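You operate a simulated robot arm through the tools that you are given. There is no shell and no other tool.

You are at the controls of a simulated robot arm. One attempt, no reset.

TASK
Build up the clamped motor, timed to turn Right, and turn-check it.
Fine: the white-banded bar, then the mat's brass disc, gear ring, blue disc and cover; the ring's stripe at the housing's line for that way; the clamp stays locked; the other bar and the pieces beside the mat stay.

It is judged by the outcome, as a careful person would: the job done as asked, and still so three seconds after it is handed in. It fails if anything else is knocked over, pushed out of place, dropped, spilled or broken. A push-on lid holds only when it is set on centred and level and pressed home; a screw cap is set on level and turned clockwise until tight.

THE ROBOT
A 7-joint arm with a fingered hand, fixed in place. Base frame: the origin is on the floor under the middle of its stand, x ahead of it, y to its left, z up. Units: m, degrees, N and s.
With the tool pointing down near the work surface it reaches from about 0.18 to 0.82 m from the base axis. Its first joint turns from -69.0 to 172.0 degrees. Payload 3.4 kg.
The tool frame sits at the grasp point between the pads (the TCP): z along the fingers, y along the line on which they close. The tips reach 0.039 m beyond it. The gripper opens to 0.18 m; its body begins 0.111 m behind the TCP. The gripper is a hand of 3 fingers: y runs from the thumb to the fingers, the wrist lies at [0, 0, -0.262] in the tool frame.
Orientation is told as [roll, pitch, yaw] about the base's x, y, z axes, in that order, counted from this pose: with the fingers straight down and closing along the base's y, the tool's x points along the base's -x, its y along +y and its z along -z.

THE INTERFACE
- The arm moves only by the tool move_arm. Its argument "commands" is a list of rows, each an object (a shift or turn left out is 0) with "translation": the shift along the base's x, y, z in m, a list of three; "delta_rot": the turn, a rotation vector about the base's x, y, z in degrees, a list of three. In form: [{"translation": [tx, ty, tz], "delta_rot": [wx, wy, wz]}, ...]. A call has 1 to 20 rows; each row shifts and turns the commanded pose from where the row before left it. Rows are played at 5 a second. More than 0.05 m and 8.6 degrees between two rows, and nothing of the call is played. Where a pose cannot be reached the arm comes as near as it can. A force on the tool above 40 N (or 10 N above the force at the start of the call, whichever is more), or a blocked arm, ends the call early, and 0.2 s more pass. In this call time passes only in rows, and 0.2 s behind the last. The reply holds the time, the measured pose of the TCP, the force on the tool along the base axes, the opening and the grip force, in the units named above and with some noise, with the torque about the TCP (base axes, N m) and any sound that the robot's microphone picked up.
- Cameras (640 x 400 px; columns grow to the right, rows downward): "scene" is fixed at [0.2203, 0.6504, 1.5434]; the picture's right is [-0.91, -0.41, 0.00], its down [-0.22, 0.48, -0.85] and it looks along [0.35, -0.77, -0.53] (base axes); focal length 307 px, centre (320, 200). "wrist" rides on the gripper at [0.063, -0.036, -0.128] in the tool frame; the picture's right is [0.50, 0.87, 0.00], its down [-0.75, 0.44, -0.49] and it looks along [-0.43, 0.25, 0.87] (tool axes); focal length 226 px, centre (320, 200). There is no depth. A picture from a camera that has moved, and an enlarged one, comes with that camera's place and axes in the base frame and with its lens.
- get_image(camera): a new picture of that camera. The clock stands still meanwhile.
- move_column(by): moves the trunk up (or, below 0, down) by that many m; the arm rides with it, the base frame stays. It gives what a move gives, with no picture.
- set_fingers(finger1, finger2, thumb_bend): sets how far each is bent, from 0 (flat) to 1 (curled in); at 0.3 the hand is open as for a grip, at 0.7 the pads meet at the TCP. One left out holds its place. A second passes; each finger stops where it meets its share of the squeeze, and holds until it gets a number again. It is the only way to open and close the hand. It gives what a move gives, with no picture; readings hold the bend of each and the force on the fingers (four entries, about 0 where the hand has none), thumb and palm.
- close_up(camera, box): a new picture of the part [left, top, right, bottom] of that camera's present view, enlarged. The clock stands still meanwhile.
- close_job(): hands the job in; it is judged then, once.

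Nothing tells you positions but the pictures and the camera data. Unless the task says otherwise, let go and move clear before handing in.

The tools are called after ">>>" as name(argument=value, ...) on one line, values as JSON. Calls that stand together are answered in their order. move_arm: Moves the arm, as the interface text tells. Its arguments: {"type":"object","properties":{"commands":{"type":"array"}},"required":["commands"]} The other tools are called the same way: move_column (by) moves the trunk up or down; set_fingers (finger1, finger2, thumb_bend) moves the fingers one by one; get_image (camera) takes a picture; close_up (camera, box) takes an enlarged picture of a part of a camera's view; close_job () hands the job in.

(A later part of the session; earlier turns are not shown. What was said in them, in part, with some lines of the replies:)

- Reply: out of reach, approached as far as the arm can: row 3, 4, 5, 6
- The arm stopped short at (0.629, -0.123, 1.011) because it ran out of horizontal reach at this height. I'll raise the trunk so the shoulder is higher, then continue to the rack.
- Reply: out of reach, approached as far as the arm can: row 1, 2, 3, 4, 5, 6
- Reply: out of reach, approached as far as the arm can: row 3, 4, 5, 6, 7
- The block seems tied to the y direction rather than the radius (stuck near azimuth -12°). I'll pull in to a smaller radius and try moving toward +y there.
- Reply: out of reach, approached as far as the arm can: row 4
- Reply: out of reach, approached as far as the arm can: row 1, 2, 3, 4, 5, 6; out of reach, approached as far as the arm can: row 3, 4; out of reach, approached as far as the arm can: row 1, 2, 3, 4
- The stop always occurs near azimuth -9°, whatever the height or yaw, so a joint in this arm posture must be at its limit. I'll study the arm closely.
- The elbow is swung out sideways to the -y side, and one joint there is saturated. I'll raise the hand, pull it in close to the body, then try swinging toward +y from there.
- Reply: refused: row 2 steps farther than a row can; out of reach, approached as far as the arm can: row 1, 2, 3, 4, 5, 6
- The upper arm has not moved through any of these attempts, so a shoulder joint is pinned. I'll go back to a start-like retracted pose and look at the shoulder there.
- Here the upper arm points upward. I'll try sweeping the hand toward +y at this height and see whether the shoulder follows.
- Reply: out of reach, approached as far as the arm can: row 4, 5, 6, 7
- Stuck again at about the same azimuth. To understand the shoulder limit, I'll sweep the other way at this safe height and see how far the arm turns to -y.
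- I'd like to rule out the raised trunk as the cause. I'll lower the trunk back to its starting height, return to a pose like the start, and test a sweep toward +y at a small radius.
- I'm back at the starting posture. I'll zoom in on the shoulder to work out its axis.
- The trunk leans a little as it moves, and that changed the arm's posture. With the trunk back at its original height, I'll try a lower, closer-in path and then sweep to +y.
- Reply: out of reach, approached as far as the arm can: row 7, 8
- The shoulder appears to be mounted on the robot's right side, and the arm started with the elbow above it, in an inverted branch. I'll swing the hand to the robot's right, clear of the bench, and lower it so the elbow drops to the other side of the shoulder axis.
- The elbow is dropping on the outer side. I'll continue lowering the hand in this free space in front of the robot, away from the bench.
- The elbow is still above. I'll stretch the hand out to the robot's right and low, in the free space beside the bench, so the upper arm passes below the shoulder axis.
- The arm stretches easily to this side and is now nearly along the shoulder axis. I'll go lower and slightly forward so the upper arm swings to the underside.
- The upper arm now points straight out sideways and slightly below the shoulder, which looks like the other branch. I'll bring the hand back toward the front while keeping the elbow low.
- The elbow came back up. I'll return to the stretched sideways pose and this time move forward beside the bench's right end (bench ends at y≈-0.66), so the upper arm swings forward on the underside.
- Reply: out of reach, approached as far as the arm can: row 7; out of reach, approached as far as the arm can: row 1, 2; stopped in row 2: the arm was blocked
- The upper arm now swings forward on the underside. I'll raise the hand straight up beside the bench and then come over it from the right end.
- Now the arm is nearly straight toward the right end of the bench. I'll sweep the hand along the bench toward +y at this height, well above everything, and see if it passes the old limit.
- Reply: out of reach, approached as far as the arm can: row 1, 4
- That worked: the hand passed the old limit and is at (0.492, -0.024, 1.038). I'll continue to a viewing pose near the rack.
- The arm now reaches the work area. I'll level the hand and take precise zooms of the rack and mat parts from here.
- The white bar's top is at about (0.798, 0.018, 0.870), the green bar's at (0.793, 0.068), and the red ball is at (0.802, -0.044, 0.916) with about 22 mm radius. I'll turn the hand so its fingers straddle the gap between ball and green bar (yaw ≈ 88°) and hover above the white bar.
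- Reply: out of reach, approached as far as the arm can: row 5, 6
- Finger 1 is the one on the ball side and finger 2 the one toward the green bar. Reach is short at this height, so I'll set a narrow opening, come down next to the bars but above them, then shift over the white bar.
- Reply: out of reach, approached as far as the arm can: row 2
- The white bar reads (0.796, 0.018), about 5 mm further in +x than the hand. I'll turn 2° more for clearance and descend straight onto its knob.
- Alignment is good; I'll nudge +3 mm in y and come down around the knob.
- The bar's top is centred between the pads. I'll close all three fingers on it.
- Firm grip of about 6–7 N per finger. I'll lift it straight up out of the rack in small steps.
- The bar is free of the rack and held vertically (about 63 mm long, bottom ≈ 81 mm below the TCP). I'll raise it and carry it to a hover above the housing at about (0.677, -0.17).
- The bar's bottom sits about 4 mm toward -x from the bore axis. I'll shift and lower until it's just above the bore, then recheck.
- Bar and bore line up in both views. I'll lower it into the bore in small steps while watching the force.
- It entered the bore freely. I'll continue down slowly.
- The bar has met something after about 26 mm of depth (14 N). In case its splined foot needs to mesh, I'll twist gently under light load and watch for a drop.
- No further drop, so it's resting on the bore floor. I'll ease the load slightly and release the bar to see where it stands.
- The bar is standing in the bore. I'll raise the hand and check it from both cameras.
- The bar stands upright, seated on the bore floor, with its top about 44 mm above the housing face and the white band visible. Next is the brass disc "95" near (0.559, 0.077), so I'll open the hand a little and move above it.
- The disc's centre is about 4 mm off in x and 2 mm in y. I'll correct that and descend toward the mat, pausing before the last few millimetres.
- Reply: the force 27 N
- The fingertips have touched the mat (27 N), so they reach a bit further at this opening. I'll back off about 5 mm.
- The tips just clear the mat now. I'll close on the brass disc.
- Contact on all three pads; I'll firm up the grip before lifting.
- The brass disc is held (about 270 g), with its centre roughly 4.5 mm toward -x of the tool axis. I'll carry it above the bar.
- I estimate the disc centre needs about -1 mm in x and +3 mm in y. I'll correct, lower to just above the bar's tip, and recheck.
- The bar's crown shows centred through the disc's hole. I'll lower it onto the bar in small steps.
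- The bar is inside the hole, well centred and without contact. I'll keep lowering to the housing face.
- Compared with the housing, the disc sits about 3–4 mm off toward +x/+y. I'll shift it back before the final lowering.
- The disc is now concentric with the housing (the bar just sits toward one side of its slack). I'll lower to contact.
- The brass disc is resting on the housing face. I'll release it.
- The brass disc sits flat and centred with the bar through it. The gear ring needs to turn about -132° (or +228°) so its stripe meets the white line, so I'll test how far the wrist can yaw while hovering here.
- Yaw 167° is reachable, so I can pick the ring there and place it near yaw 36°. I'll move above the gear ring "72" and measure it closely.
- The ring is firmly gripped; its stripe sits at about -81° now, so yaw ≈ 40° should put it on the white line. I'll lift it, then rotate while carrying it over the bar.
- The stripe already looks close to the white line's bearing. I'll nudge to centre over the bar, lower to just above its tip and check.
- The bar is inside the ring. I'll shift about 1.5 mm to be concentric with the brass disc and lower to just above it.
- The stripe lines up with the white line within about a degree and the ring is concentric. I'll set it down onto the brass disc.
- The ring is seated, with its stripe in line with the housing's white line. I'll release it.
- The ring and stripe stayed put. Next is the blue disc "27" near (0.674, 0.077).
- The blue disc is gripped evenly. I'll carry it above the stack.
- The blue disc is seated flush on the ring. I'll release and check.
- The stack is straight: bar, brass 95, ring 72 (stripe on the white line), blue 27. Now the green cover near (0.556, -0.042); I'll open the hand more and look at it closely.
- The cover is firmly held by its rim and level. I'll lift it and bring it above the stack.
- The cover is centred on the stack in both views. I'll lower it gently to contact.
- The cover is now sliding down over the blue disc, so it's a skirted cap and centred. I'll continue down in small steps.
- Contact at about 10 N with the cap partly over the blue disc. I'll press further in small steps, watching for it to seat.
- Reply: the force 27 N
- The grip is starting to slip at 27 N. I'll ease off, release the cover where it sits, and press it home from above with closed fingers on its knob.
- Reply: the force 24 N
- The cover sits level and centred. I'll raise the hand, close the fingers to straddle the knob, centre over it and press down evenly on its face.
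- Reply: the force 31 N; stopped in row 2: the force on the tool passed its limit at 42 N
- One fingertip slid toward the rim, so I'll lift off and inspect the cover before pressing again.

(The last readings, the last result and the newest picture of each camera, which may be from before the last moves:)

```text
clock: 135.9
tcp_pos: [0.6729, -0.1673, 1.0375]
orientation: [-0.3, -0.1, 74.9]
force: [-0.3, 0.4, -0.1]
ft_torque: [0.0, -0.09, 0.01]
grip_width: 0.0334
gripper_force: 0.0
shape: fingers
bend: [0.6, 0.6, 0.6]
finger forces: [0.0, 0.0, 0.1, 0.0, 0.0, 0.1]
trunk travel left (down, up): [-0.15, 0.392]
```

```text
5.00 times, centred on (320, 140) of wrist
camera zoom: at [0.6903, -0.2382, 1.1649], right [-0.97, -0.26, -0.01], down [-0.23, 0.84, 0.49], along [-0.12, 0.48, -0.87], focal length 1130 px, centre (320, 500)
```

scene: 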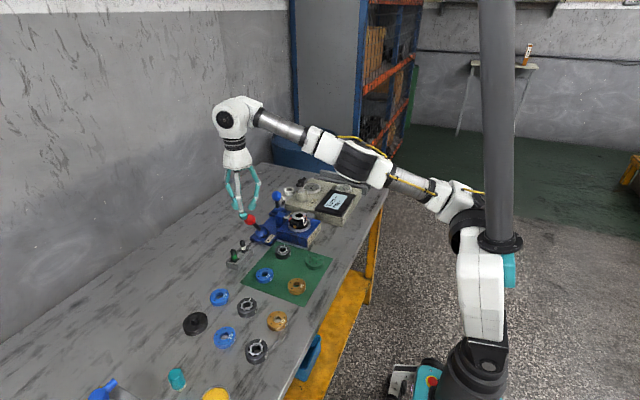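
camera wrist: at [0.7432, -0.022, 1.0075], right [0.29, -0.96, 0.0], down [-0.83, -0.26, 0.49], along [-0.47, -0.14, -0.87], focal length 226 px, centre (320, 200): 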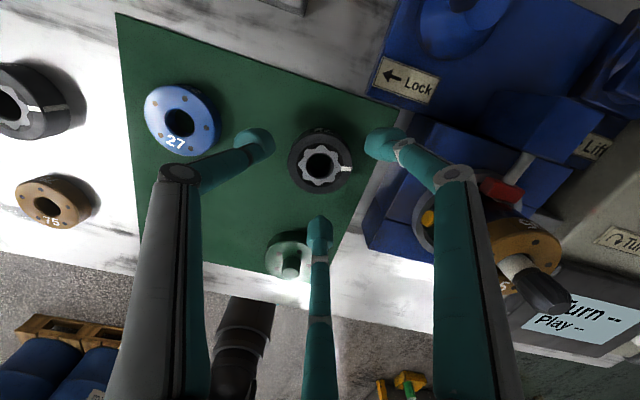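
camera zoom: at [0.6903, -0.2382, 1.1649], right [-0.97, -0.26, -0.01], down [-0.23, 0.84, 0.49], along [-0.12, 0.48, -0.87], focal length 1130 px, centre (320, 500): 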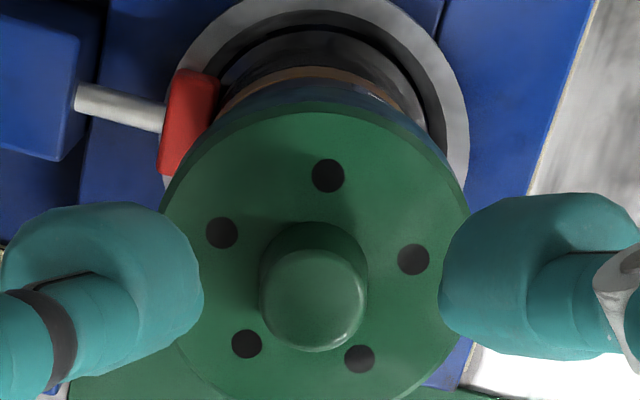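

The cover looks level and hasn't moved under load, so it may already be on its stop. I'll make sure by pressing straight down on the central knob with closed fingertips.

>>> set_fingers(finger1=0.72, finger2=0.72, thumb_bend=0.72)

>>> close_up(camera="wrist", box=[270, 100, 370, 220])

>>> close_up(camera="scene", box=[280, 170, 320, 215])

```text
clock: 136.9
tcp_pos: [0.6738, -0.1682, 1.0354]
orientation: [-0.2, -0.1, 74.9]
force: [-0.3, -0.4, 0.3]
ft_torque: [0.0, -0.02, 0.01]
grip_width: 0.0001
gripper_force: 0.1
shape: fingers
bend: [0.71, 0.71, 0.7]
finger forces: [0.1, 0.0, 0.1, 0.0, 0.0, 0.0]
trunk travel left (down, up): [-0.15, 0.392]
```

```text
3.33 times, centred on (320, 160) of wrist
camera zoom: at [0.6922, -0.239, 1.1632], right [-0.97, -0.26, 0.0], down [-0.23, 0.84, 0.49], along [-0.12, 0.48, -0.87], focal length 754 px, centre (320, 333)
```

zoom: 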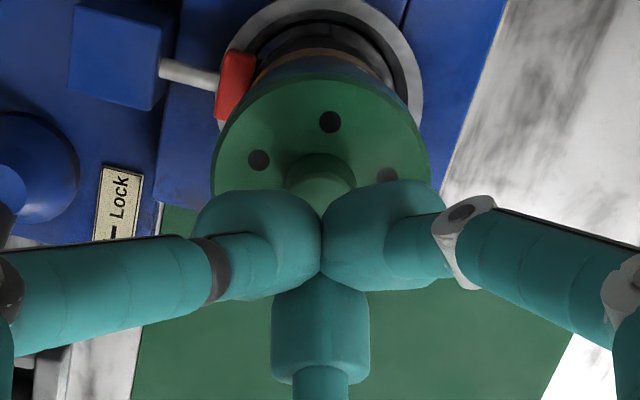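

```text
8.89 times, centred on (300, 192) of scene
camera zoom: at [0.2203, 0.6504, 1.5434], right [-0.91, -0.41, 0.0], down [-0.22, 0.48, -0.85], along [0.35, -0.77, -0.53], focal length 2728 px, centre (498, 267)
```

zoom: 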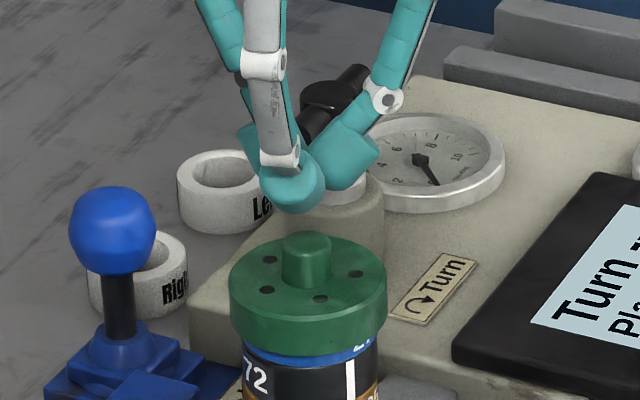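

>>> move_arm(commands=[{"translation": [0, 0, -0.015]}, {"translation": [0, 0, -0.008]}, {"translation": [0, 0, -0.004]}, {"translation": [0, 0, -0.003]}])

>>> close_up(camera="scene", box=[280, 175, 320, 220])

```text
clock: 137.9
tcp_pos: [0.6729, -0.1675, 1.0078]
orientation: [-0.5, -0.1, 75.0]
force: [2.6, -1.5, 10.6]
ft_torque: [-0.04, -0.17, -0.04]
grip_width: 0.0
gripper_force: 6.7
shape: fingers
bend: [0.71, 0.71, 0.71]
finger forces: [0.0, 0.0, 0.0, 0.0, 13.7, 0.1]
trunk travel left (down, up): [-0.15, 0.392]
```

```text
8.89 times, centred on (300, 198) of scene
camera zoom: at [0.2203, 0.6504, 1.5434], right [-0.91, -0.41, 0.0], down [-0.22, 0.48, -0.85], along [0.35, -0.77, -0.53], focal length 2728 px, centre (498, 222)
```

zoom: 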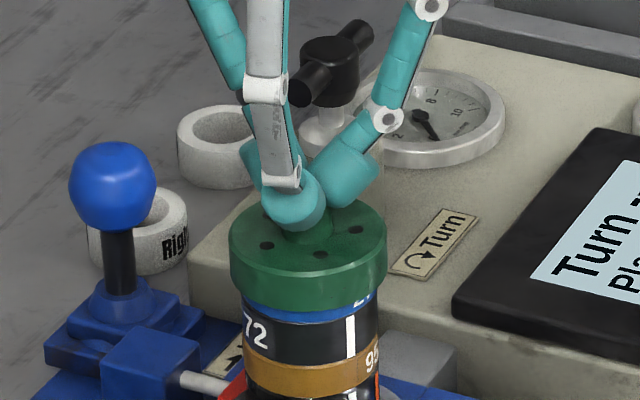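

>>> move_arm(commands=[{"translation": [0, 0, -0.001]}, {"translation": [0, 0, -0.001]}])

>>> move_arm(commands=[{"translation": [0, 0, -0.001]}])

>>> close_up(camera="scene", box=[280, 175, 320, 220])

```text
clock: 138.5
tcp_pos: [0.6734, -0.1673, 1.0052]
orientation: [-0.5, -0.2, 75.1]
force: [8.1, -1.4, 26.3]
ft_torque: [-0.09, -0.46, 0.02]
grip_width: 0.0
gripper_force: 13.3
shape: fingers
bend: [0.71, 0.71, 0.73]
finger forces: [0.0, 0.0, 0.1, 0.0, 26.0, 0.0]
trunk travel left (down, up): [-0.15, 0.392]
```

```text
clock: 138.9
tcp_pos: [0.6726, -0.1666, 1.0072]
orientation: [-0.5, -0.3, 75.1]
force: [9.7, -1.7, 35.9]
ft_torque: [-0.1, -0.54, -0.01]
grip_width: 0.0002
gripper_force: 22.9
shape: fingers
bend: [0.71, 0.71, 0.73]
finger forces: [7.0, 6.8, 0.0, 0.0, 31.9, 0.0]
trunk travel left (down, up): [-0.15, 0.392]
```

```text
8.89 times, centred on (300, 198) of scene
camera zoom: at [0.2203, 0.6504, 1.5434], right [-0.91, -0.41, 0.0], down [-0.22, 0.48, -0.85], along [0.35, -0.77, -0.53], focal length 2728 px, centre (498, 222)
```

zoom: 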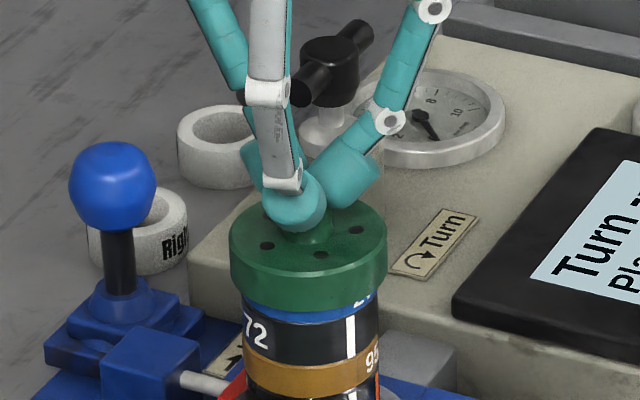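

The cover takes 36 N centred without moving, so it's on its stop. Now the turn-check: the tester's T-handle is at about (0.756, -0.335, 0.924) with its bar along y, and the label shows a clockwise arrow. I'll lift off and move toward it.

>>> move_arm(commands=[{"translation": [0, 0, 0.01]}, {"translation": [0, 0, 0.04]}])

>>> set_fingers(finger1=0.58, finger2=0.58, thumb_bend=0.58)

>>> move_arm(commands=[{"translation": [0.01, -0.035, 0.0], "delta_rot": [0, 0, 5]}, {"translation": [0.015, -0.035, 0.0], "delta_rot": [0, 0, 5]}, {"translation": [0.015, -0.035, -0.005], "delta_rot": [0, 0, 5]}, {"translation": [0.015, -0.03, -0.005], "delta_rot": [0, 0, 4]}])

>>> get_image(camera="wrist")

>>> get_image(camera="scene")

```text
clock: 139.5
tcp_pos: [0.6721, -0.1675, 1.0536]
orientation: [-0.3, 0.0, 75.1]
force: [-0.2, -0.3, 0.8]
ft_torque: [0.01, -0.02, 0.01]
grip_width: 0.0002
gripper_force: 0.1
shape: fingers
bend: [0.71, 0.71, 0.71]
finger forces: [0.0, 0.0, 0.1, 0.0, 0.0, 0.1]
trunk travel left (down, up): [-0.15, 0.392]
```

```text
clock: 140.5
tcp_pos: [0.6757, -0.1682, 1.0535]
orientation: [-0.2, -0.1, 75.0]
force: [0.0, -0.6, -0.4]
ft_torque: [-0.04, 0.0, 0.0]
grip_width: 0.0449
gripper_force: 0.0
shape: fingers
bend: [0.57, 0.57, 0.57]
finger forces: [0.0, 0.0, 0.0, 0.0, 0.0, 0.1]
trunk travel left (down, up): [-0.15, 0.392]
```

```text
clock: 141.5
tcp_pos: [0.7274, -0.3018, 1.0413]
orientation: [-0.2, -0.1, 94.1]
force: [0.5, -0.8, 0.0]
ft_torque: [-0.01, 0.01, -0.02]
grip_width: 0.0444
gripper_force: 0.0
shape: fingers
bend: [0.57, 0.57, 0.57]
finger forces: [0.0, 0.1, 0.0, 0.1, 0.1, 0.0]
trunk travel left (down, up): [-0.15, 0.392]
```

```text
taken
camera wrist: at [0.7686, -0.3635, 1.1693], right [-0.83, -0.56, 0.0], down [-0.49, 0.72, 0.49], along [-0.27, 0.41, -0.87], focal length 226 px, centre (320, 200)
```

wrist: 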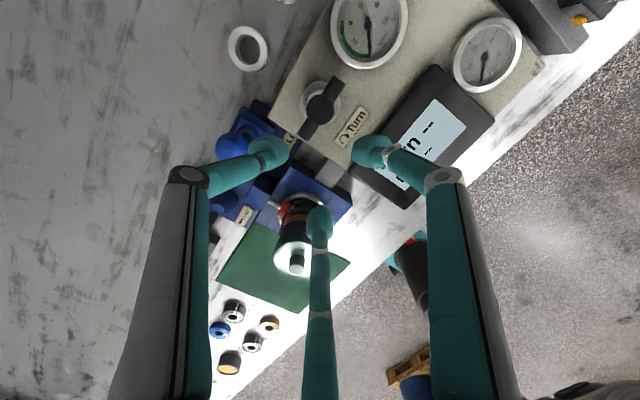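

```text
taken
```

scene: 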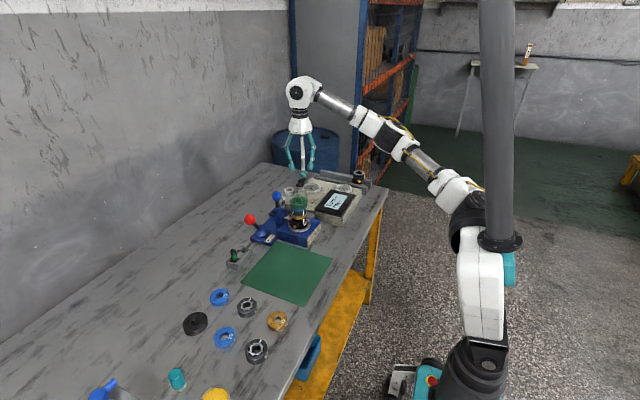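

>>> close_up(camera="wrist", box=[270, 60, 380, 160])

>>> close_up(camera="scene", box=[275, 165, 375, 225])

```text
4.00 times, centred on (325, 110) of wrist
camera zoom: at [0.7686, -0.3635, 1.1693], right [-0.83, -0.56, 0.0], down [-0.49, 0.72, 0.49], along [-0.27, 0.41, -0.87], focal length 904 px, centre (300, 560)
```

zoom: 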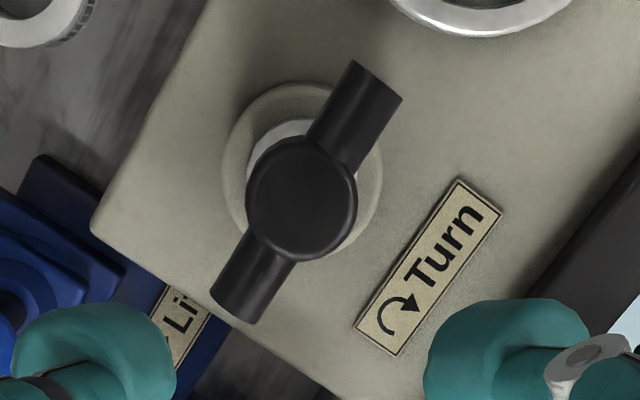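

```text
6.40 times, centred on (325, 195) of scene
camera zoom: at [0.2203, 0.6504, 1.5434], right [-0.91, -0.41, 0.0], down [-0.22, 0.48, -0.85], along [0.35, -0.77, -0.53], focal length 1964 px, centre (288, 232)
```

zoom: 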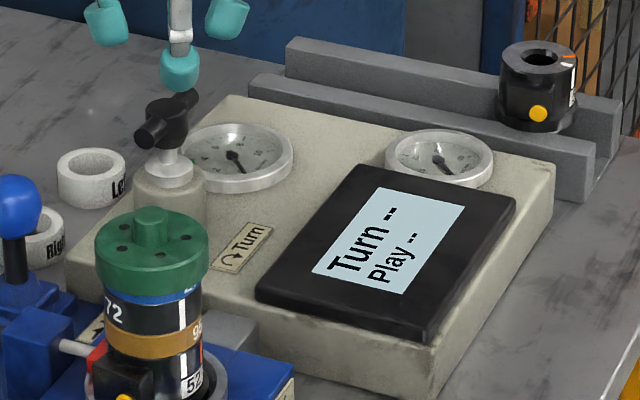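

The label's arrow is clockwise and the hub is at about (0.751, -0.337), 27 mm across, with a bar roughly ±30 mm along y. The plan is to centre the hand on the hub with finger 1 against the +x side of the -y arm, the thumb opened clear, then sweep clockwise by yawing. I'll check how high a yaw I can start from.

>>> move_arm(commands=[{"delta_rot": [0, 0, 8]}, {"delta_rot": [0, 0, 8]}, {"delta_rot": [0, 0, 8]}, {"delta_rot": [0, 0, 8]}, {"delta_rot": [0, 0, 8]}, {"delta_rot": [0, 0, 8]}, {"delta_rot": [0, 0, 8]}, {"delta_rot": [0, 0, 8]}, {"delta_rot": [0, 0, 8]}, {"delta_rot": [0, 0, 8]}, {"delta_rot": [0, 0, 6]}])

>>> set_fingers(finger1=0.58, finger2=0.56, thumb_bend=0.47)

>>> get_image(camera="wrist")

```text
clock: 143.9
tcp_pos: [0.7292, -0.3019, 1.0424]
orientation: [-0.4, -0.2, -180.0]
force: [-0.4, 0.2, -0.5]
ft_torque: [0.0, -0.01, -0.01]
grip_width: 0.0447
gripper_force: 0.1
shape: fingers
bend: [0.57, 0.57, 0.57]
finger forces: [0.0, 0.0, 0.0, 0.0, 0.0, 0.0]
trunk travel left (down, up): [-0.15, 0.392]
```

```text
clock: 144.9
tcp_pos: [0.73, -0.3026, 1.0426]
orientation: [-0.3, -0.1, -180.1]
force: [0.3, -0.6, 0.2]
ft_torque: [0.02, -0.02, -0.04]
grip_width: 0.0651
gripper_force: 0.1
shape: fingers
bend: [0.57, 0.56, 0.47]
finger forces: [0.0, 0.1, 0.0, 0.1, 0.0, 0.0]
trunk travel left (down, up): [-0.15, 0.392]
```

```text
taken
camera wrist: at [0.7927, -0.2681, 1.1696], right [0.5, -0.87, -0.01], down [-0.75, -0.44, 0.49], along [-0.43, -0.24, -0.87], focal length 226 px, centre (320, 200)
```

wrist: 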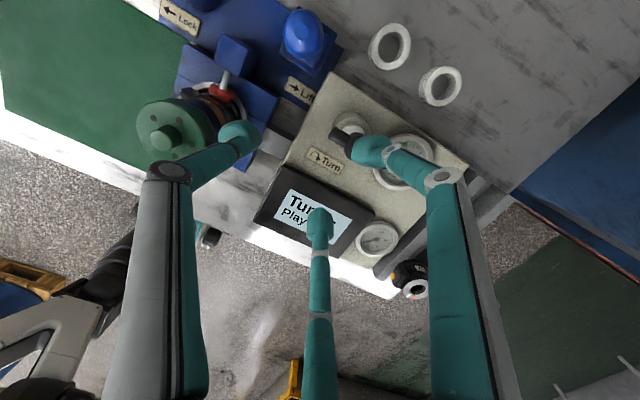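

>>> move_arm(commands=[{"translation": [0.007, -0.012, -0.02]}, {"translation": [0.007, -0.012, -0.02]}, {"translation": [0.0075, -0.0105, 0]}])

>>> get_image(camera="wrist")

>>> close_up(camera="wrist", box=[260, 110, 400, 230])

>>> close_up(camera="scene", box=[270, 155, 340, 210])

```text
clock: 145.7
tcp_pos: [0.7503, -0.3358, 1.0023]
orientation: [-0.3, -0.1, -180.1]
force: [0.0, 0.1, 0.8]
ft_torque: [-0.02, 0.02, -0.01]
grip_width: 0.0654
gripper_force: 0.0
shape: fingers
bend: [0.57, 0.56, 0.47]
finger forces: [0.0, 0.0, 0.0, 0.0, 0.0, 0.0]
trunk travel left (down, up): [-0.15, 0.392]
```

```text
taken
camera wrist: at [0.814, -0.3021, 1.1286], right [0.5, -0.87, -0.01], down [-0.75, -0.44, 0.49], along [-0.43, -0.24, -0.87], focal length 226 px, centre (320, 200)
```

wrist: 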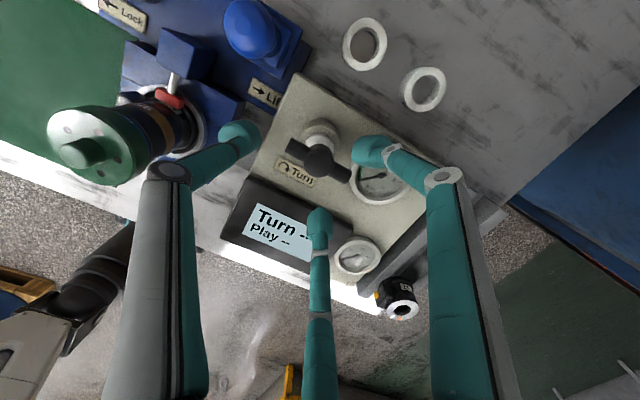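

```text
3.33 times, centred on (330, 170) of wrist
camera zoom: at [0.814, -0.3021, 1.1286], right [0.5, -0.87, -0.01], down [-0.75, -0.44, 0.49], along [-0.43, -0.24, -0.87], focal length 754 px, centre (287, 300)
```

zoom: 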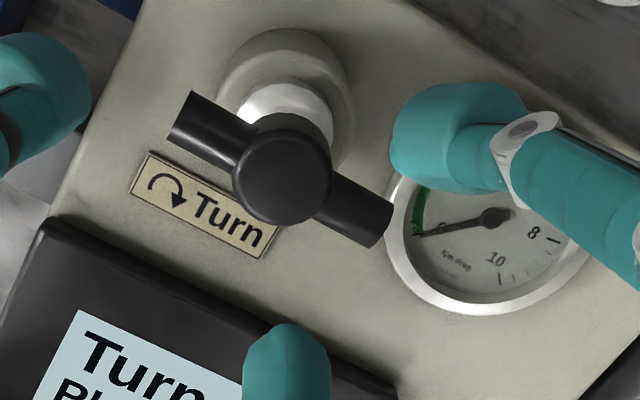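

```text
7.27 times, centred on (305, 182) of scene
camera zoom: at [0.2203, 0.6504, 1.5434], right [-0.91, -0.41, 0.0], down [-0.22, 0.48, -0.85], along [0.35, -0.77, -0.53], focal length 2232 px, centre (429, 327)
```

zoom: 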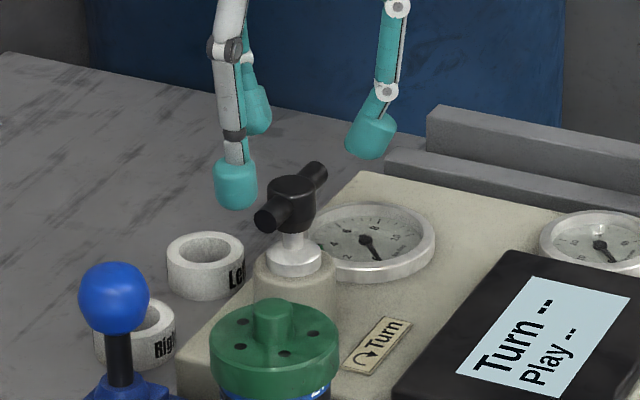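

I'm above the handle with reach to spare. I'll centre on the hub and lower the fingertips beside the bar.

>>> move_arm(commands=[{"translation": [0.0012, 0.0018, -0.012]}, {"translation": [0, 0, -0.012]}, {"translation": [0, 0, -0.01]}])

>>> close_up(camera="wrist", box=[250, 110, 400, 250])

>>> close_up(camera="scene", box=[275, 165, 335, 210])

```text
clock: 146.5
tcp_pos: [0.7506, -0.3346, 0.9681]
orientation: [-0.4, -0.1, -180.0]
force: [0.0, 0.1, -0.4]
ft_torque: [0.0, 0.04, -0.03]
grip_width: 0.0656
gripper_force: 0.0
shape: fingers
bend: [0.57, 0.56, 0.47]
finger forces: [0.1, 0.1, 0.1, 0.0, 0.1, 0.0]
trunk travel left (down, up): [-0.15, 0.392]
```

```text
2.86 times, centred on (325, 180) of wrist
camera zoom: at [0.8154, -0.3003, 1.0954], right [0.5, -0.87, -0.01], down [-0.75, -0.44, 0.49], along [-0.43, -0.24, -0.87], focal length 646 px, centre (306, 257)
```

zoom: 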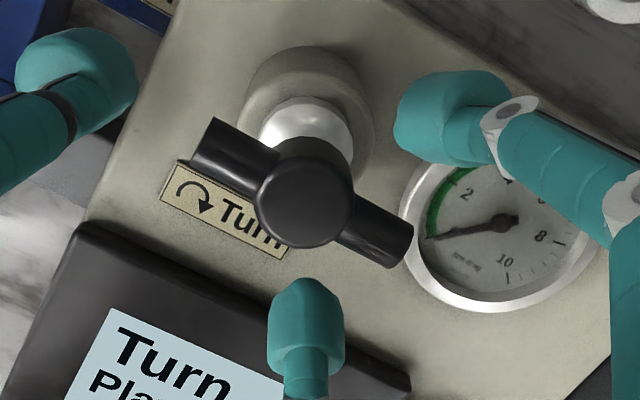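

```text
8.89 times, centred on (305, 188) of scene
camera zoom: at [0.2203, 0.6504, 1.5434], right [-0.91, -0.41, 0.0], down [-0.22, 0.48, -0.85], along [0.35, -0.77, -0.53], focal length 2728 px, centre (453, 311)
```

zoom: 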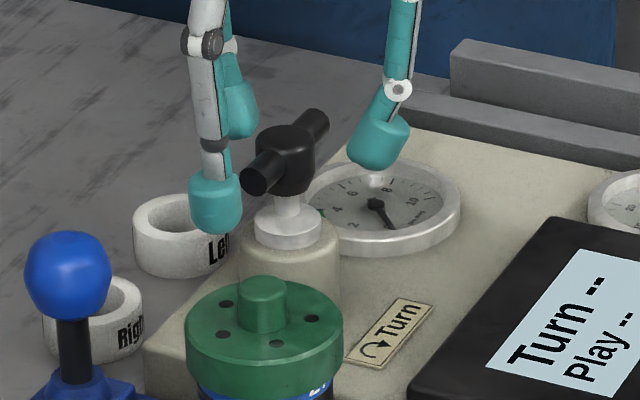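

>>> move_arm(commands=[{"translation": [0, 0, -0.006]}, {"translation": [0, 0, -0.006]}])

>>> move_arm(commands=[{"delta_rot": [0, 0, -6]}, {"delta_rot": [0, 0, -6]}, {"delta_rot": [0, 0, -6]}])

>>> close_up(camera="wrist", box=[250, 110, 400, 250])

>>> close_up(camera="scene", box=[275, 165, 335, 210])

```text
clock: 147.1
tcp_pos: [0.7529, -0.3352, 0.9559]
orientation: [-0.4, -0.1, 180.0]
force: [0.0, -0.1, 0.5]
ft_torque: [0.01, -0.04, 0.0]
grip_width: 0.0653
gripper_force: 0.1
shape: fingers
bend: [0.57, 0.56, 0.47]
finger forces: [0.0, 0.0, 0.1, 0.0, 0.0, 0.1]
trunk travel left (down, up): [-0.15, 0.392]
```

```text
clock: 147.9
tcp_pos: [0.7514, -0.3349, 0.9561]
orientation: [-0.3, -0.1, 161.9]
force: [0.2, 1.2, 0.3]
ft_torque: [0.0, 0.02, -0.01]
grip_width: 0.0652
gripper_force: 0.0
shape: fingers
bend: [0.57, 0.56, 0.47]
finger forces: [0.1, 0.0, 0.0, 0.0, 0.1, 0.0]
trunk travel left (down, up): [-0.15, 0.392]
```

```text
2.86 times, centred on (325, 180) of wrist
camera zoom: at [0.8234, -0.3221, 1.0834], right [0.21, -0.98, -0.01], down [-0.85, -0.18, 0.49], along [-0.48, -0.1, -0.87], focal length 646 px, centre (306, 257)
```

zoom: 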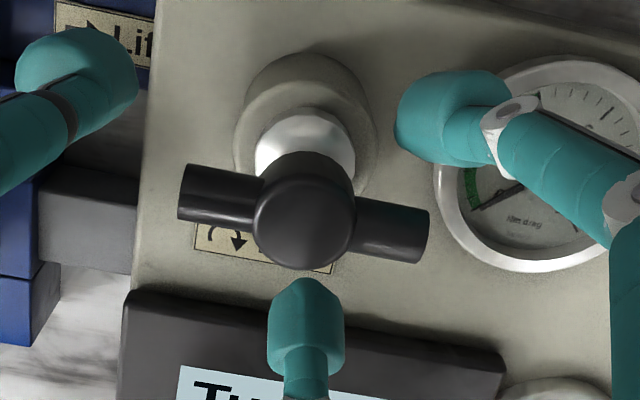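

```text
8.89 times, centred on (305, 188) of scene
camera zoom: at [0.2203, 0.6504, 1.5434], right [-0.91, -0.41, 0.0], down [-0.22, 0.48, -0.85], along [0.35, -0.77, -0.53], focal length 2728 px, centre (453, 311)
```

zoom: 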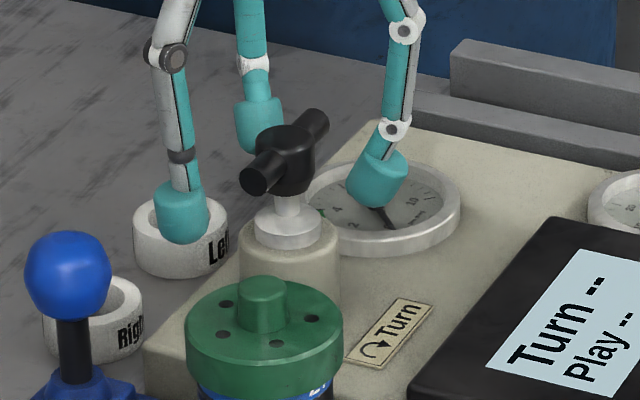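

Finger 1 is still outside the bar's end. I'll turn back a little, curl finger 1 in further so it will meet the arm, then sweep clockwise.

>>> move_arm(commands=[{"delta_rot": [0, 0, 8]}, {"delta_rot": [0, 0, 8]}])

>>> set_fingers(finger1=0.64, finger2=0.58, thumb_bend=0.5)

>>> close_up(camera="wrist", box=[250, 110, 400, 250])

```text
clock: 148.5
tcp_pos: [0.7507, -0.3339, 0.9566]
orientation: [-0.3, -0.1, 178.1]
force: [0.1, 0.9, 0.7]
ft_torque: [0.02, -0.02, -0.03]
grip_width: 0.0655
gripper_force: 0.1
shape: fingers
bend: [0.57, 0.56, 0.47]
finger forces: [0.1, 0.0, 0.1, 0.1, 0.1, 0.0]
trunk travel left (down, up): [-0.15, 0.392]
```

```text
clock: 149.5
tcp_pos: [0.7517, -0.3345, 0.9552]
orientation: [-0.3, -0.2, 177.9]
force: [-0.2, -0.3, 1.3]
ft_torque: [0.03, -0.01, 0.02]
grip_width: 0.0481
gripper_force: 0.0
shape: fingers
bend: [0.64, 0.57, 0.5]
finger forces: [0.0, 0.0, 0.0, 0.0, 0.1, 0.0]
trunk travel left (down, up): [-0.15, 0.392]
```

```text
2.86 times, centred on (325, 180) of wrist
camera zoom: at [0.8162, -0.3028, 1.0833], right [0.47, -0.88, -0.01], down [-0.77, -0.41, 0.49], along [-0.44, -0.23, -0.87], focal length 646 px, centre (306, 257)
```

zoom: 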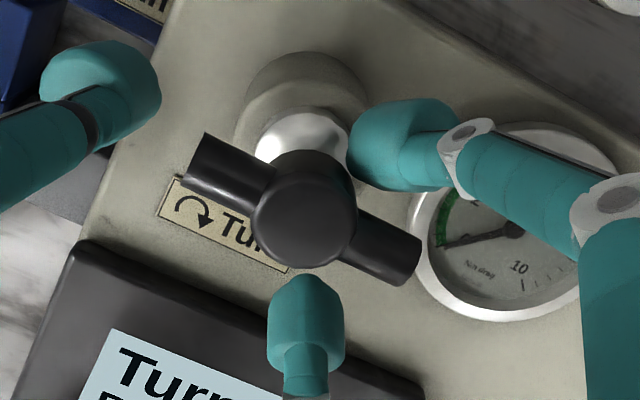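

Finger 1 is now beside the hub on the counter-clockwise side of the arm. I'll sweep clockwise and watch torque and the handle.

>>> move_arm(commands=[{"delta_rot": [0, 0, -6]}, {"delta_rot": [0, 0, -6]}, {"delta_rot": [0, 0, -6]}, {"delta_rot": [0, 0, -6]}, {"delta_rot": [0, 0, -6]}])

>>> close_up(camera="wrist", box=[250, 110, 400, 250])

>>> close_up(camera="scene", box=[275, 165, 375, 225])

```text
clock: 150.7
tcp_pos: [0.7527, -0.3345, 0.9552]
orientation: [-0.3, -0.2, 147.9]
force: [0.5, -0.1, -0.7]
ft_torque: [-0.01, -0.02, 0.02]
grip_width: 0.0477
gripper_force: 0.5
shape: fingers
bend: [0.64, 0.57, 0.5]
finger forces: [0.7, 0.0, 0.1, 0.0, 0.1, 0.0]
trunk travel left (down, up): [-0.15, 0.392]
```

```text
2.86 times, centred on (325, 180) of wrist
camera zoom: at [0.8243, -0.3384, 1.0834], right [-0.04, -1.0, -0.01], down [-0.87, 0.03, 0.49], along [-0.49, 0.02, -0.87], focal length 646 px, centre (306, 257)
```

zoom: 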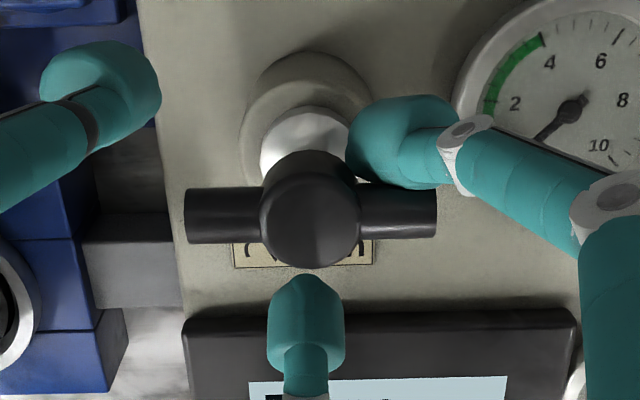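

```text
6.40 times, centred on (325, 195) of scene
camera zoom: at [0.2203, 0.6504, 1.5434], right [-0.91, -0.41, 0.0], down [-0.22, 0.48, -0.85], along [0.35, -0.77, -0.53], focal length 1964 px, centre (288, 232)
```

zoom: 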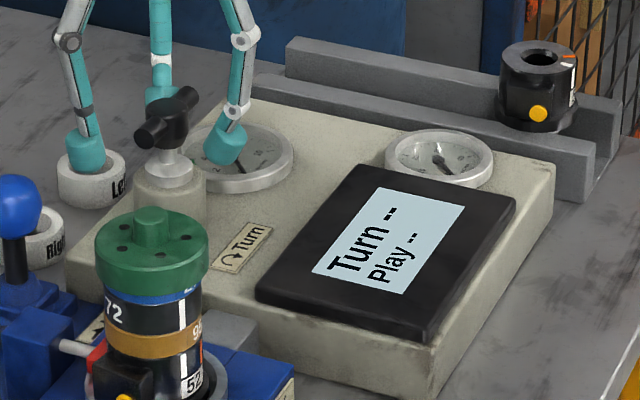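

The fingertip has just met the arm. I'll keep sweeping clockwise.

>>> move_arm(commands=[{"delta_rot": [0, 0, -6]}, {"delta_rot": [0, 0, -6]}, {"delta_rot": [0, 0, -6]}, {"delta_rot": [0, 0, -6]}])

>>> close_up(camera="wrist", box=[250, 110, 400, 250])

>>> close_up(camera="scene", box=[275, 165, 375, 225])

```text
clock: 151.7
tcp_pos: [0.7511, -0.3354, 0.9551]
orientation: [-0.2, -0.1, 123.9]
force: [2.0, -0.7, -0.3]
ft_torque: [-0.01, -0.1, 0.06]
grip_width: 0.0463
gripper_force: 1.2
shape: fingers
bend: [0.64, 0.57, 0.5]
finger forces: [1.9, 0.0, 0.0, 0.1, 0.1, 0.1]
trunk travel left (down, up): [-0.15, 0.392]
```

```text
2.86 times, centred on (325, 180) of wrist
camera zoom: at [0.8169, -0.3686, 1.0831], right [-0.44, -0.9, 0.0], down [-0.78, 0.38, 0.49], along [-0.44, 0.22, -0.87], focal length 646 px, centre (306, 257)
```

zoom: 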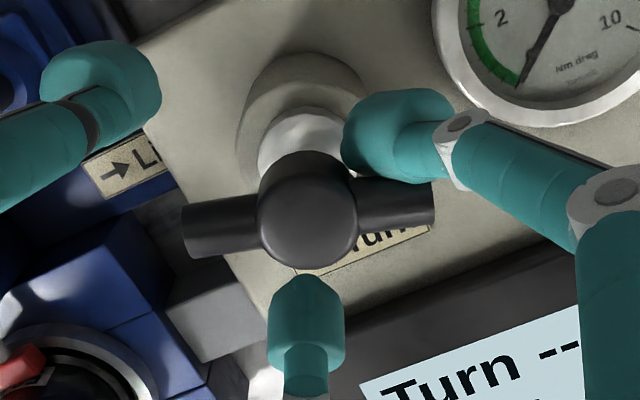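

```text
6.40 times, centred on (325, 195) of scene
camera zoom: at [0.2203, 0.6504, 1.5434], right [-0.91, -0.41, 0.0], down [-0.22, 0.48, -0.85], along [0.35, -0.77, -0.53], focal length 1964 px, centre (288, 232)
```

zoom: 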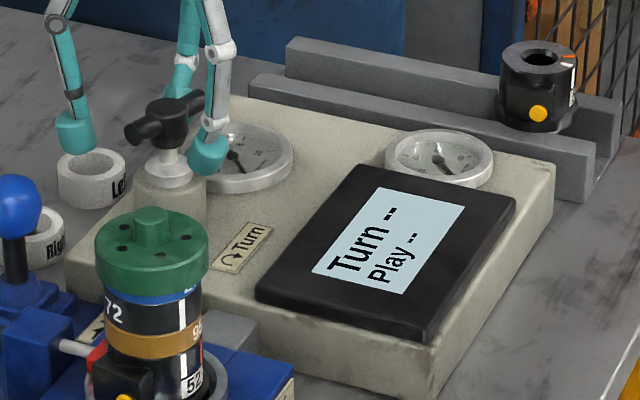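

The handle is turning with the finger. I'll continue clockwise and watch the display and gauges.

>>> move_arm(commands=[{"delta_rot": [0, 0, -6]}, {"delta_rot": [0, 0, -6]}, {"delta_rot": [0, 0, -6]}, {"delta_rot": [0, 0, -6]}, {"delta_rot": [0, 0, -6]}, {"delta_rot": [0, 0, -6]}])

>>> close_up(camera="wrist", box=[250, 110, 400, 250])

>>> close_up(camera="scene", box=[275, 165, 375, 225])

```text
clock: 153.1
tcp_pos: [0.7522, -0.3342, 0.9557]
orientation: [-0.3, -0.2, 87.9]
force: [2.0, -0.9, 1.8]
ft_torque: [-0.07, -0.03, 0.04]
grip_width: 0.0464
gripper_force: 0.7
shape: fingers
bend: [0.64, 0.57, 0.5]
finger forces: [2.0, 0.0, 0.0, 0.1, 0.1, 0.1]
trunk travel left (down, up): [-0.15, 0.392]
```

```text
2.86 times, centred on (325, 180) of wrist
camera zoom: at [0.7852, -0.4008, 1.0828], right [-0.88, -0.47, 0.0], down [-0.41, 0.77, 0.49], along [-0.23, 0.44, -0.87], focal length 646 px, centre (306, 257)
```

zoom: 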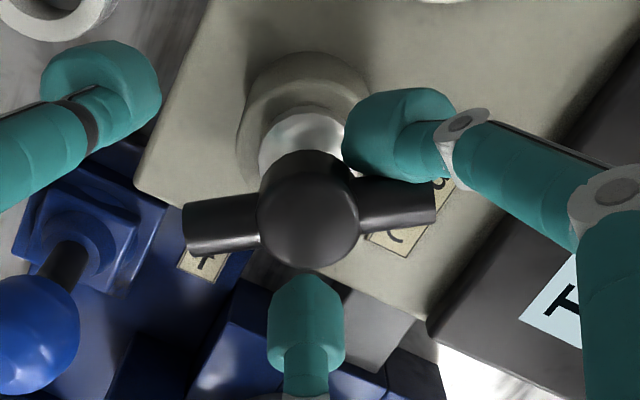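

```text
6.40 times, centred on (325, 195) of scene
camera zoom: at [0.2203, 0.6504, 1.5434], right [-0.91, -0.41, 0.0], down [-0.22, 0.48, -0.85], along [0.35, -0.77, -0.53], focal length 1964 px, centre (288, 232)
```

zoom: 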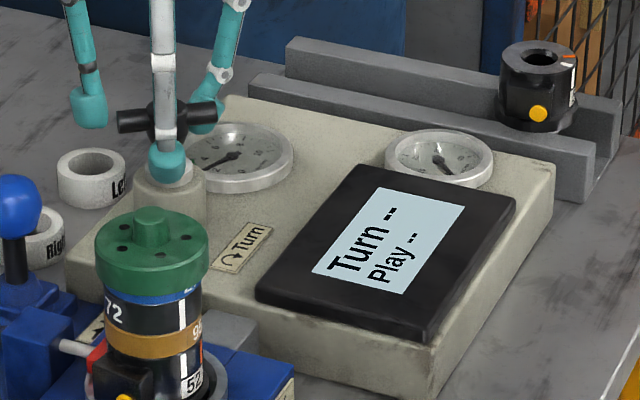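

The left drag gauge's needle has moved. I'll continue clockwise.

>>> move_arm(commands=[{"delta_rot": [0, 0, -6]}, {"delta_rot": [0, 0, -6]}, {"delta_rot": [0, 0, -6]}, {"delta_rot": [0, 0, -6]}, {"delta_rot": [0, 0, -6]}, {"delta_rot": [0, 0, -6]}])

>>> close_up(camera="wrist", box=[250, 110, 400, 250])

>>> close_up(camera="scene", box=[275, 165, 375, 225])

```text
clock: 154.5
tcp_pos: [0.7517, -0.3365, 0.9559]
orientation: [-0.2, -0.1, 51.8]
force: [0.2, -2.8, -0.7]
ft_torque: [-0.04, -0.02, 0.07]
grip_width: 0.0469
gripper_force: 0.7
shape: fingers
bend: [0.63, 0.57, 0.5]
finger forces: [2.2, 0.0, 0.0, 0.0, 0.0, 0.1]
trunk travel left (down, up): [-0.15, 0.392]
```

```text
2.86 times, centred on (325, 180) of wrist
camera zoom: at [0.7418, -0.4082, 1.0833], right [-0.99, 0.14, 0.0], down [0.12, 0.86, 0.49], along [0.07, 0.49, -0.87], focal length 646 px, centre (306, 257)
```

zoom: 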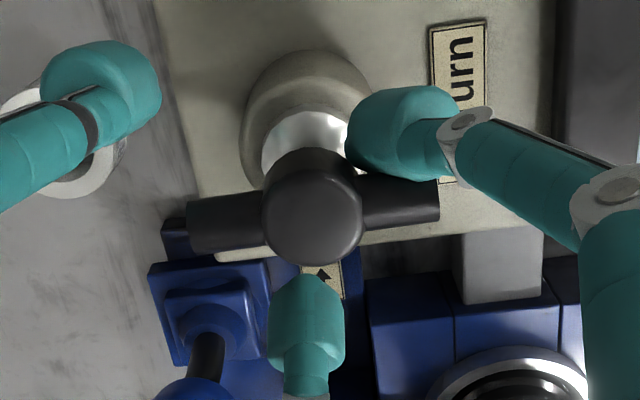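

```text
6.40 times, centred on (325, 195) of scene
camera zoom: at [0.2203, 0.6504, 1.5434], right [-0.91, -0.41, 0.0], down [-0.22, 0.48, -0.85], along [0.35, -0.77, -0.53], focal length 1964 px, centre (288, 232)
```

zoom: 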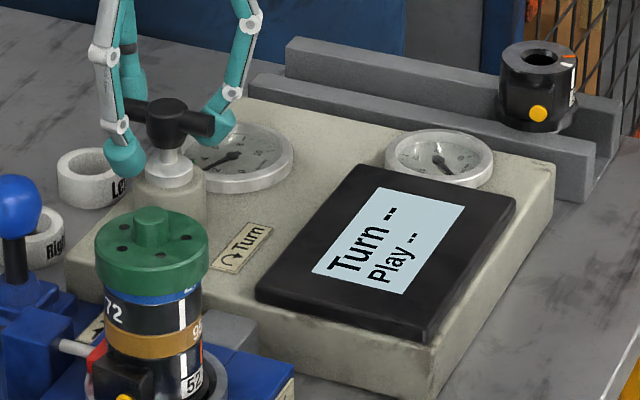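

>>> move_arm(commands=[{"delta_rot": [0, 0, -6]}, {"delta_rot": [0, 0, -6]}, {"delta_rot": [0, 0, -6]}, {"delta_rot": [0, 0, -6]}, {"delta_rot": [0, 0, -6]}, {"delta_rot": [0, 0, -6]}])

>>> close_up(camera="scene", box=[275, 165, 375, 225])

>>> close_up(camera="wrist", box=[250, 110, 400, 250])

```text
clock: 155.9
tcp_pos: [0.7512, -0.3352, 0.9558]
orientation: [-0.2, 0.1, 15.9]
force: [-1.1, -1.7, -0.5]
ft_torque: [-0.07, 0.04, 0.03]
grip_width: 0.0471
gripper_force: 1.3
shape: fingers
bend: [0.63, 0.57, 0.5]
finger forces: [2.4, 0.0, 0.0, 0.0, 0.0, 0.0]
trunk travel left (down, up): [-0.15, 0.392]
```

```text
6.40 times, centred on (325, 195) of scene
camera zoom: at [0.2203, 0.6504, 1.5434], right [-0.91, -0.41, 0.0], down [-0.22, 0.48, -0.85], along [0.35, -0.77, -0.53], focal length 1964 px, centre (288, 232)
```

zoom: 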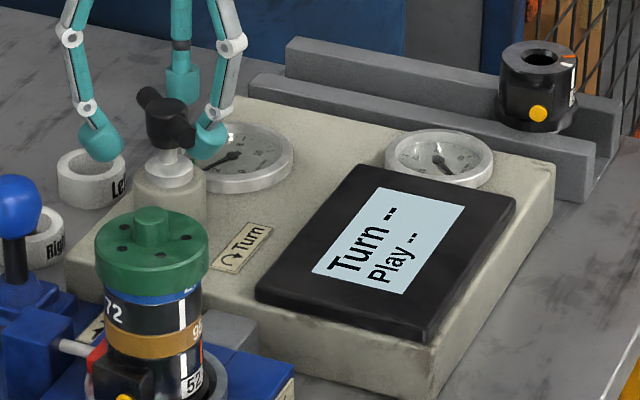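

```text
2.86 times, centred on (325, 180) of wrist
camera zoom: at [0.7015, -0.3876, 1.0833], right [-0.72, 0.7, 0.0], down [0.6, 0.63, 0.49], along [0.34, 0.35, -0.87], focal length 646 px, centre (306, 257)
```

zoom: 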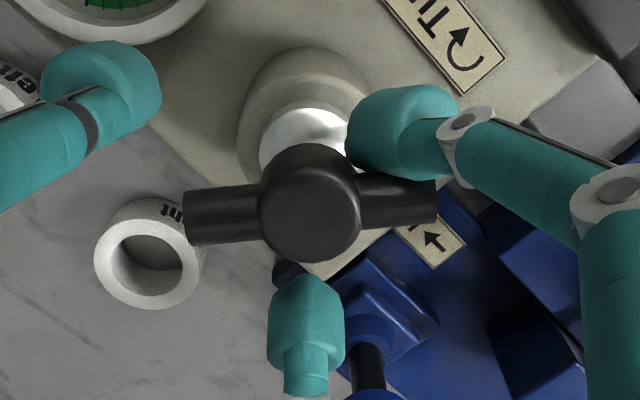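

>>> move_arm(commands=[{"delta_rot": [0, 0, -6]}, {"delta_rot": [0, 0, -6]}, {"delta_rot": [0, 0, -6]}, {"delta_rot": [0, 0, -6]}, {"delta_rot": [0, 0, -6]}, {"delta_rot": [0, 0, -6]}])

>>> close_up(camera="scene", box=[275, 165, 375, 225])

```text
clock: 157.3
tcp_pos: [0.7511, -0.3364, 0.956]
orientation: [-0.3, 0.0, -20.1]
force: [-2.6, -0.7, -0.8]
ft_torque: [0.0, 0.06, 0.09]
grip_width: 0.0469
gripper_force: 0.8
shape: fingers
bend: [0.63, 0.57, 0.5]
finger forces: [2.3, 0.0, 0.0, 0.0, 0.0, 0.0]
trunk travel left (down, up): [-0.15, 0.392]
```

```text
6.40 times, centred on (325, 195) of scene
camera zoom: at [0.2203, 0.6504, 1.5434], right [-0.91, -0.41, 0.0], down [-0.22, 0.48, -0.85], along [0.35, -0.77, -0.53], focal length 1964 px, centre (288, 232)
```

zoom: 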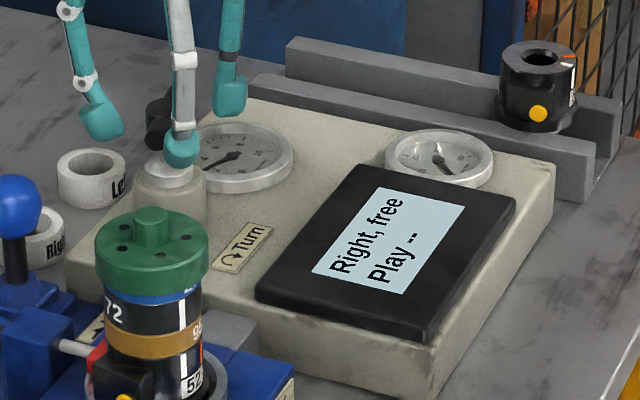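

The tester now reads "Right, free", so the turn-check passed in the asked direction. I'll back the finger off the handle and lift clear.

>>> move_arm(commands=[{"delta_rot": [0, 0, 4]}, {"delta_rot": [0, 0, 4]}])

>>> move_arm(commands=[{"translation": [0, 0, 0.02]}, {"translation": [0, 0, 0.03]}, {"translation": [-0.01, 0.0, 0.03]}])

>>> close_up(camera="scene", box=[270, 160, 380, 230])

>>> close_up(camera="scene", box=[285, 195, 317, 227])

```text
clock: 157.9
tcp_pos: [0.7516, -0.3348, 0.9569]
orientation: [-0.4, 0.0, -11.9]
force: [-0.1, 0.6, 0.2]
ft_torque: [-0.01, 0.05, 0.0]
grip_width: 0.0486
gripper_force: 0.2
shape: fingers
bend: [0.63, 0.57, 0.5]
finger forces: [0.6, 0.0, 0.1, 0.1, 0.0, 0.1]
trunk travel left (down, up): [-0.15, 0.392]
```

```text
clock: 158.7
tcp_pos: [0.7403, -0.3341, 1.0385]
orientation: [-0.3, 0.0, -12.0]
force: [0.3, 0.3, 0.5]
ft_torque: [0.0, 0.0, 0.01]
grip_width: 0.0481
gripper_force: 0.1
shape: fingers
bend: [0.64, 0.57, 0.5]
finger forces: [0.0, 0.0, 0.1, 0.0, 0.0, 0.0]
trunk travel left (down, up): [-0.15, 0.392]
```

```text
5.71 times, centred on (325, 195) of scene
camera zoom: at [0.2203, 0.6504, 1.5434], right [-0.91, -0.41, 0.0], down [-0.22, 0.48, -0.85], along [0.35, -0.77, -0.53], focal length 1753 px, centre (291, 229)
```

zoom: 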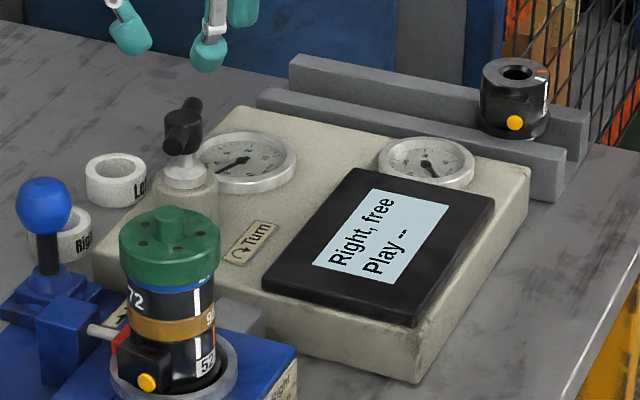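

```text
12.50 times, centred on (301, 211) of scene
camera zoom: at [0.2203, 0.6504, 1.5434], right [-0.91, -0.41, 0.0], down [-0.22, 0.48, -0.85], along [0.35, -0.77, -0.53], focal length 3836 px, centre (558, 62)
```

zoom: 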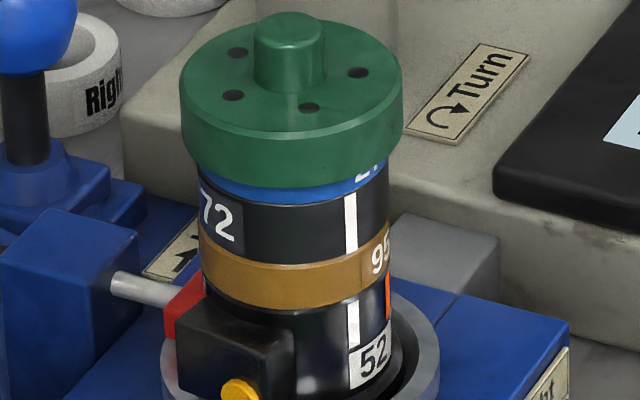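

The display holds "Right, free". I'll take one more careful look at the cover's level and the rest of the bench before finishing.

>>> close_up(camera="scene", box=[290, 193, 310, 213])

>>> get_image(camera="scene")

>>> get_image(camera="wrist")

```text
16.00 times, centred on (300, 203) of scene
camera zoom: at [0.2203, 0.6504, 1.5434], right [-0.91, -0.41, 0.0], down [-0.22, 0.48, -0.85], along [0.35, -0.77, -0.53], focal length 4910 px, centre (640, 152)
```

zoom: 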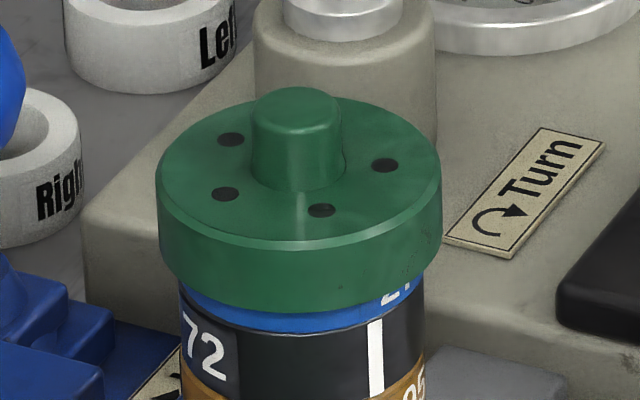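

```text
taken
```

scene: 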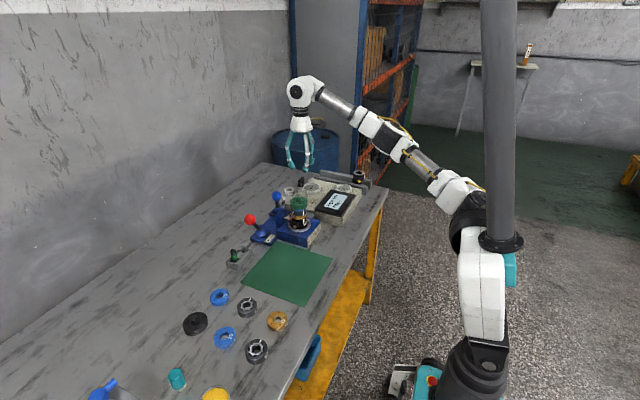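

```text
taken
camera wrist: at [0.6717, -0.3572, 1.1646], right [-0.31, 0.95, -0.01], down [0.83, 0.27, 0.49], along [0.47, 0.15, -0.87], focal length 226 px, centre (320, 200)
```

wrist: 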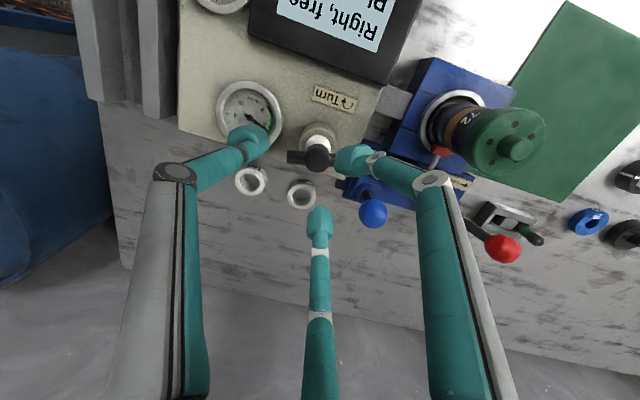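

Everything is in place: the cover is level and centred, the stripe is on the white line, the clamp levers are untouched, and the other bar and spare pieces haven't moved. I'll move the hand well clear before handing in.

>>> move_arm(commands=[{"translation": [-0.02, 0, 0.03]}, {"translation": [-0.03, 0, 0.03]}, {"translation": [-0.04, 0, 0.02]}, {"translation": [-0.04, 0, 0.01]}])

>>> close_up(camera="scene", box=[170, 155, 390, 300])

>>> close_up(camera="scene", box=[170, 240, 340, 370])

```text
clock: 159.7
tcp_pos: [0.6108, -0.3342, 1.1246]
orientation: [-0.2, 0.0, -12.1]
force: [0.5, 0.1, 0.2]
ft_torque: [0.01, -0.01, -0.01]
grip_width: 0.0477
gripper_force: 0.1
shape: fingers
bend: [0.64, 0.57, 0.5]
finger forces: [0.1, 0.1, 0.1, 0.0, 0.0, 0.1]
trunk travel left (down, up): [-0.15, 0.392]
```

```text
2.76 times, centred on (280, 228) of scene
camera zoom: at [0.2203, 0.6504, 1.5434], right [-0.91, -0.41, 0.0], down [-0.22, 0.48, -0.85], along [0.35, -0.77, -0.53], focal length 846 px, centre (430, 124)
```

zoom: 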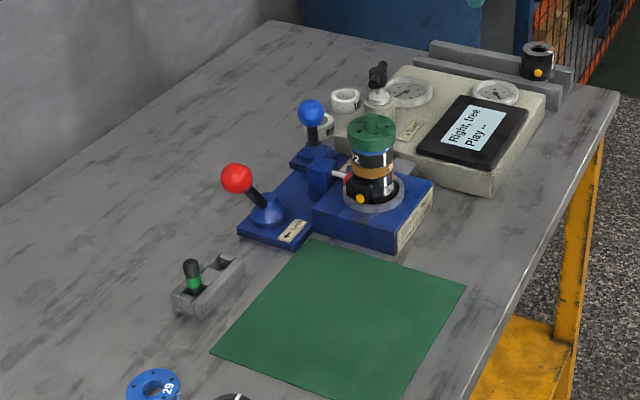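

```text
3.08 times, centred on (255, 305) of scene
camera zoom: at [0.2203, 0.6504, 1.5434], right [-0.91, -0.41, 0.0], down [-0.22, 0.48, -0.85], along [0.35, -0.77, -0.53], focal length 944 px, centre (520, -123)
```

zoom: 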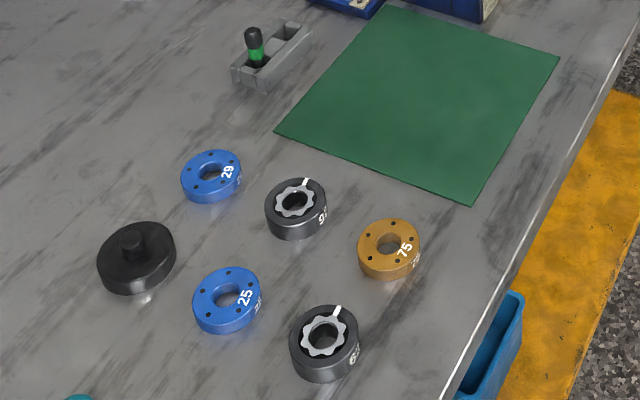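

The motor is built and turn-checked, with the tester showing "Right, free". The spare parts and green bar are where they were, the clamp was not touched, and the hand is clear, so I'm handing in.

>>> close_job()

```text
The job is handed in.
```

The motor is built up in the locked clamp and the tester reads "Right, free", so the turn-check passed in the direction you asked for.

- **Stack:** the white-banded bar, brass disc 95, gear ring 72, blue disc 27 and the green cover, in that order. The ring's stripe lines up with the housing's white (Right) line to within about a degree.
- **Cover:** it slid down over the blue disc and stopped hard, level and centred. I pressed it to about 36 N on the knob and it did not move further. I heard no click and did not tug it to test the hold.
- **Play reading:** the display still shows "Play --". I only did the turn-check and left the Lift lever alone.
- **Rest of the bench:** the clamp levers were not touched. The green-banded bar and the pieces beside the mat are where they were. The tester's handle stays turned clockwise, where it gave the reading.
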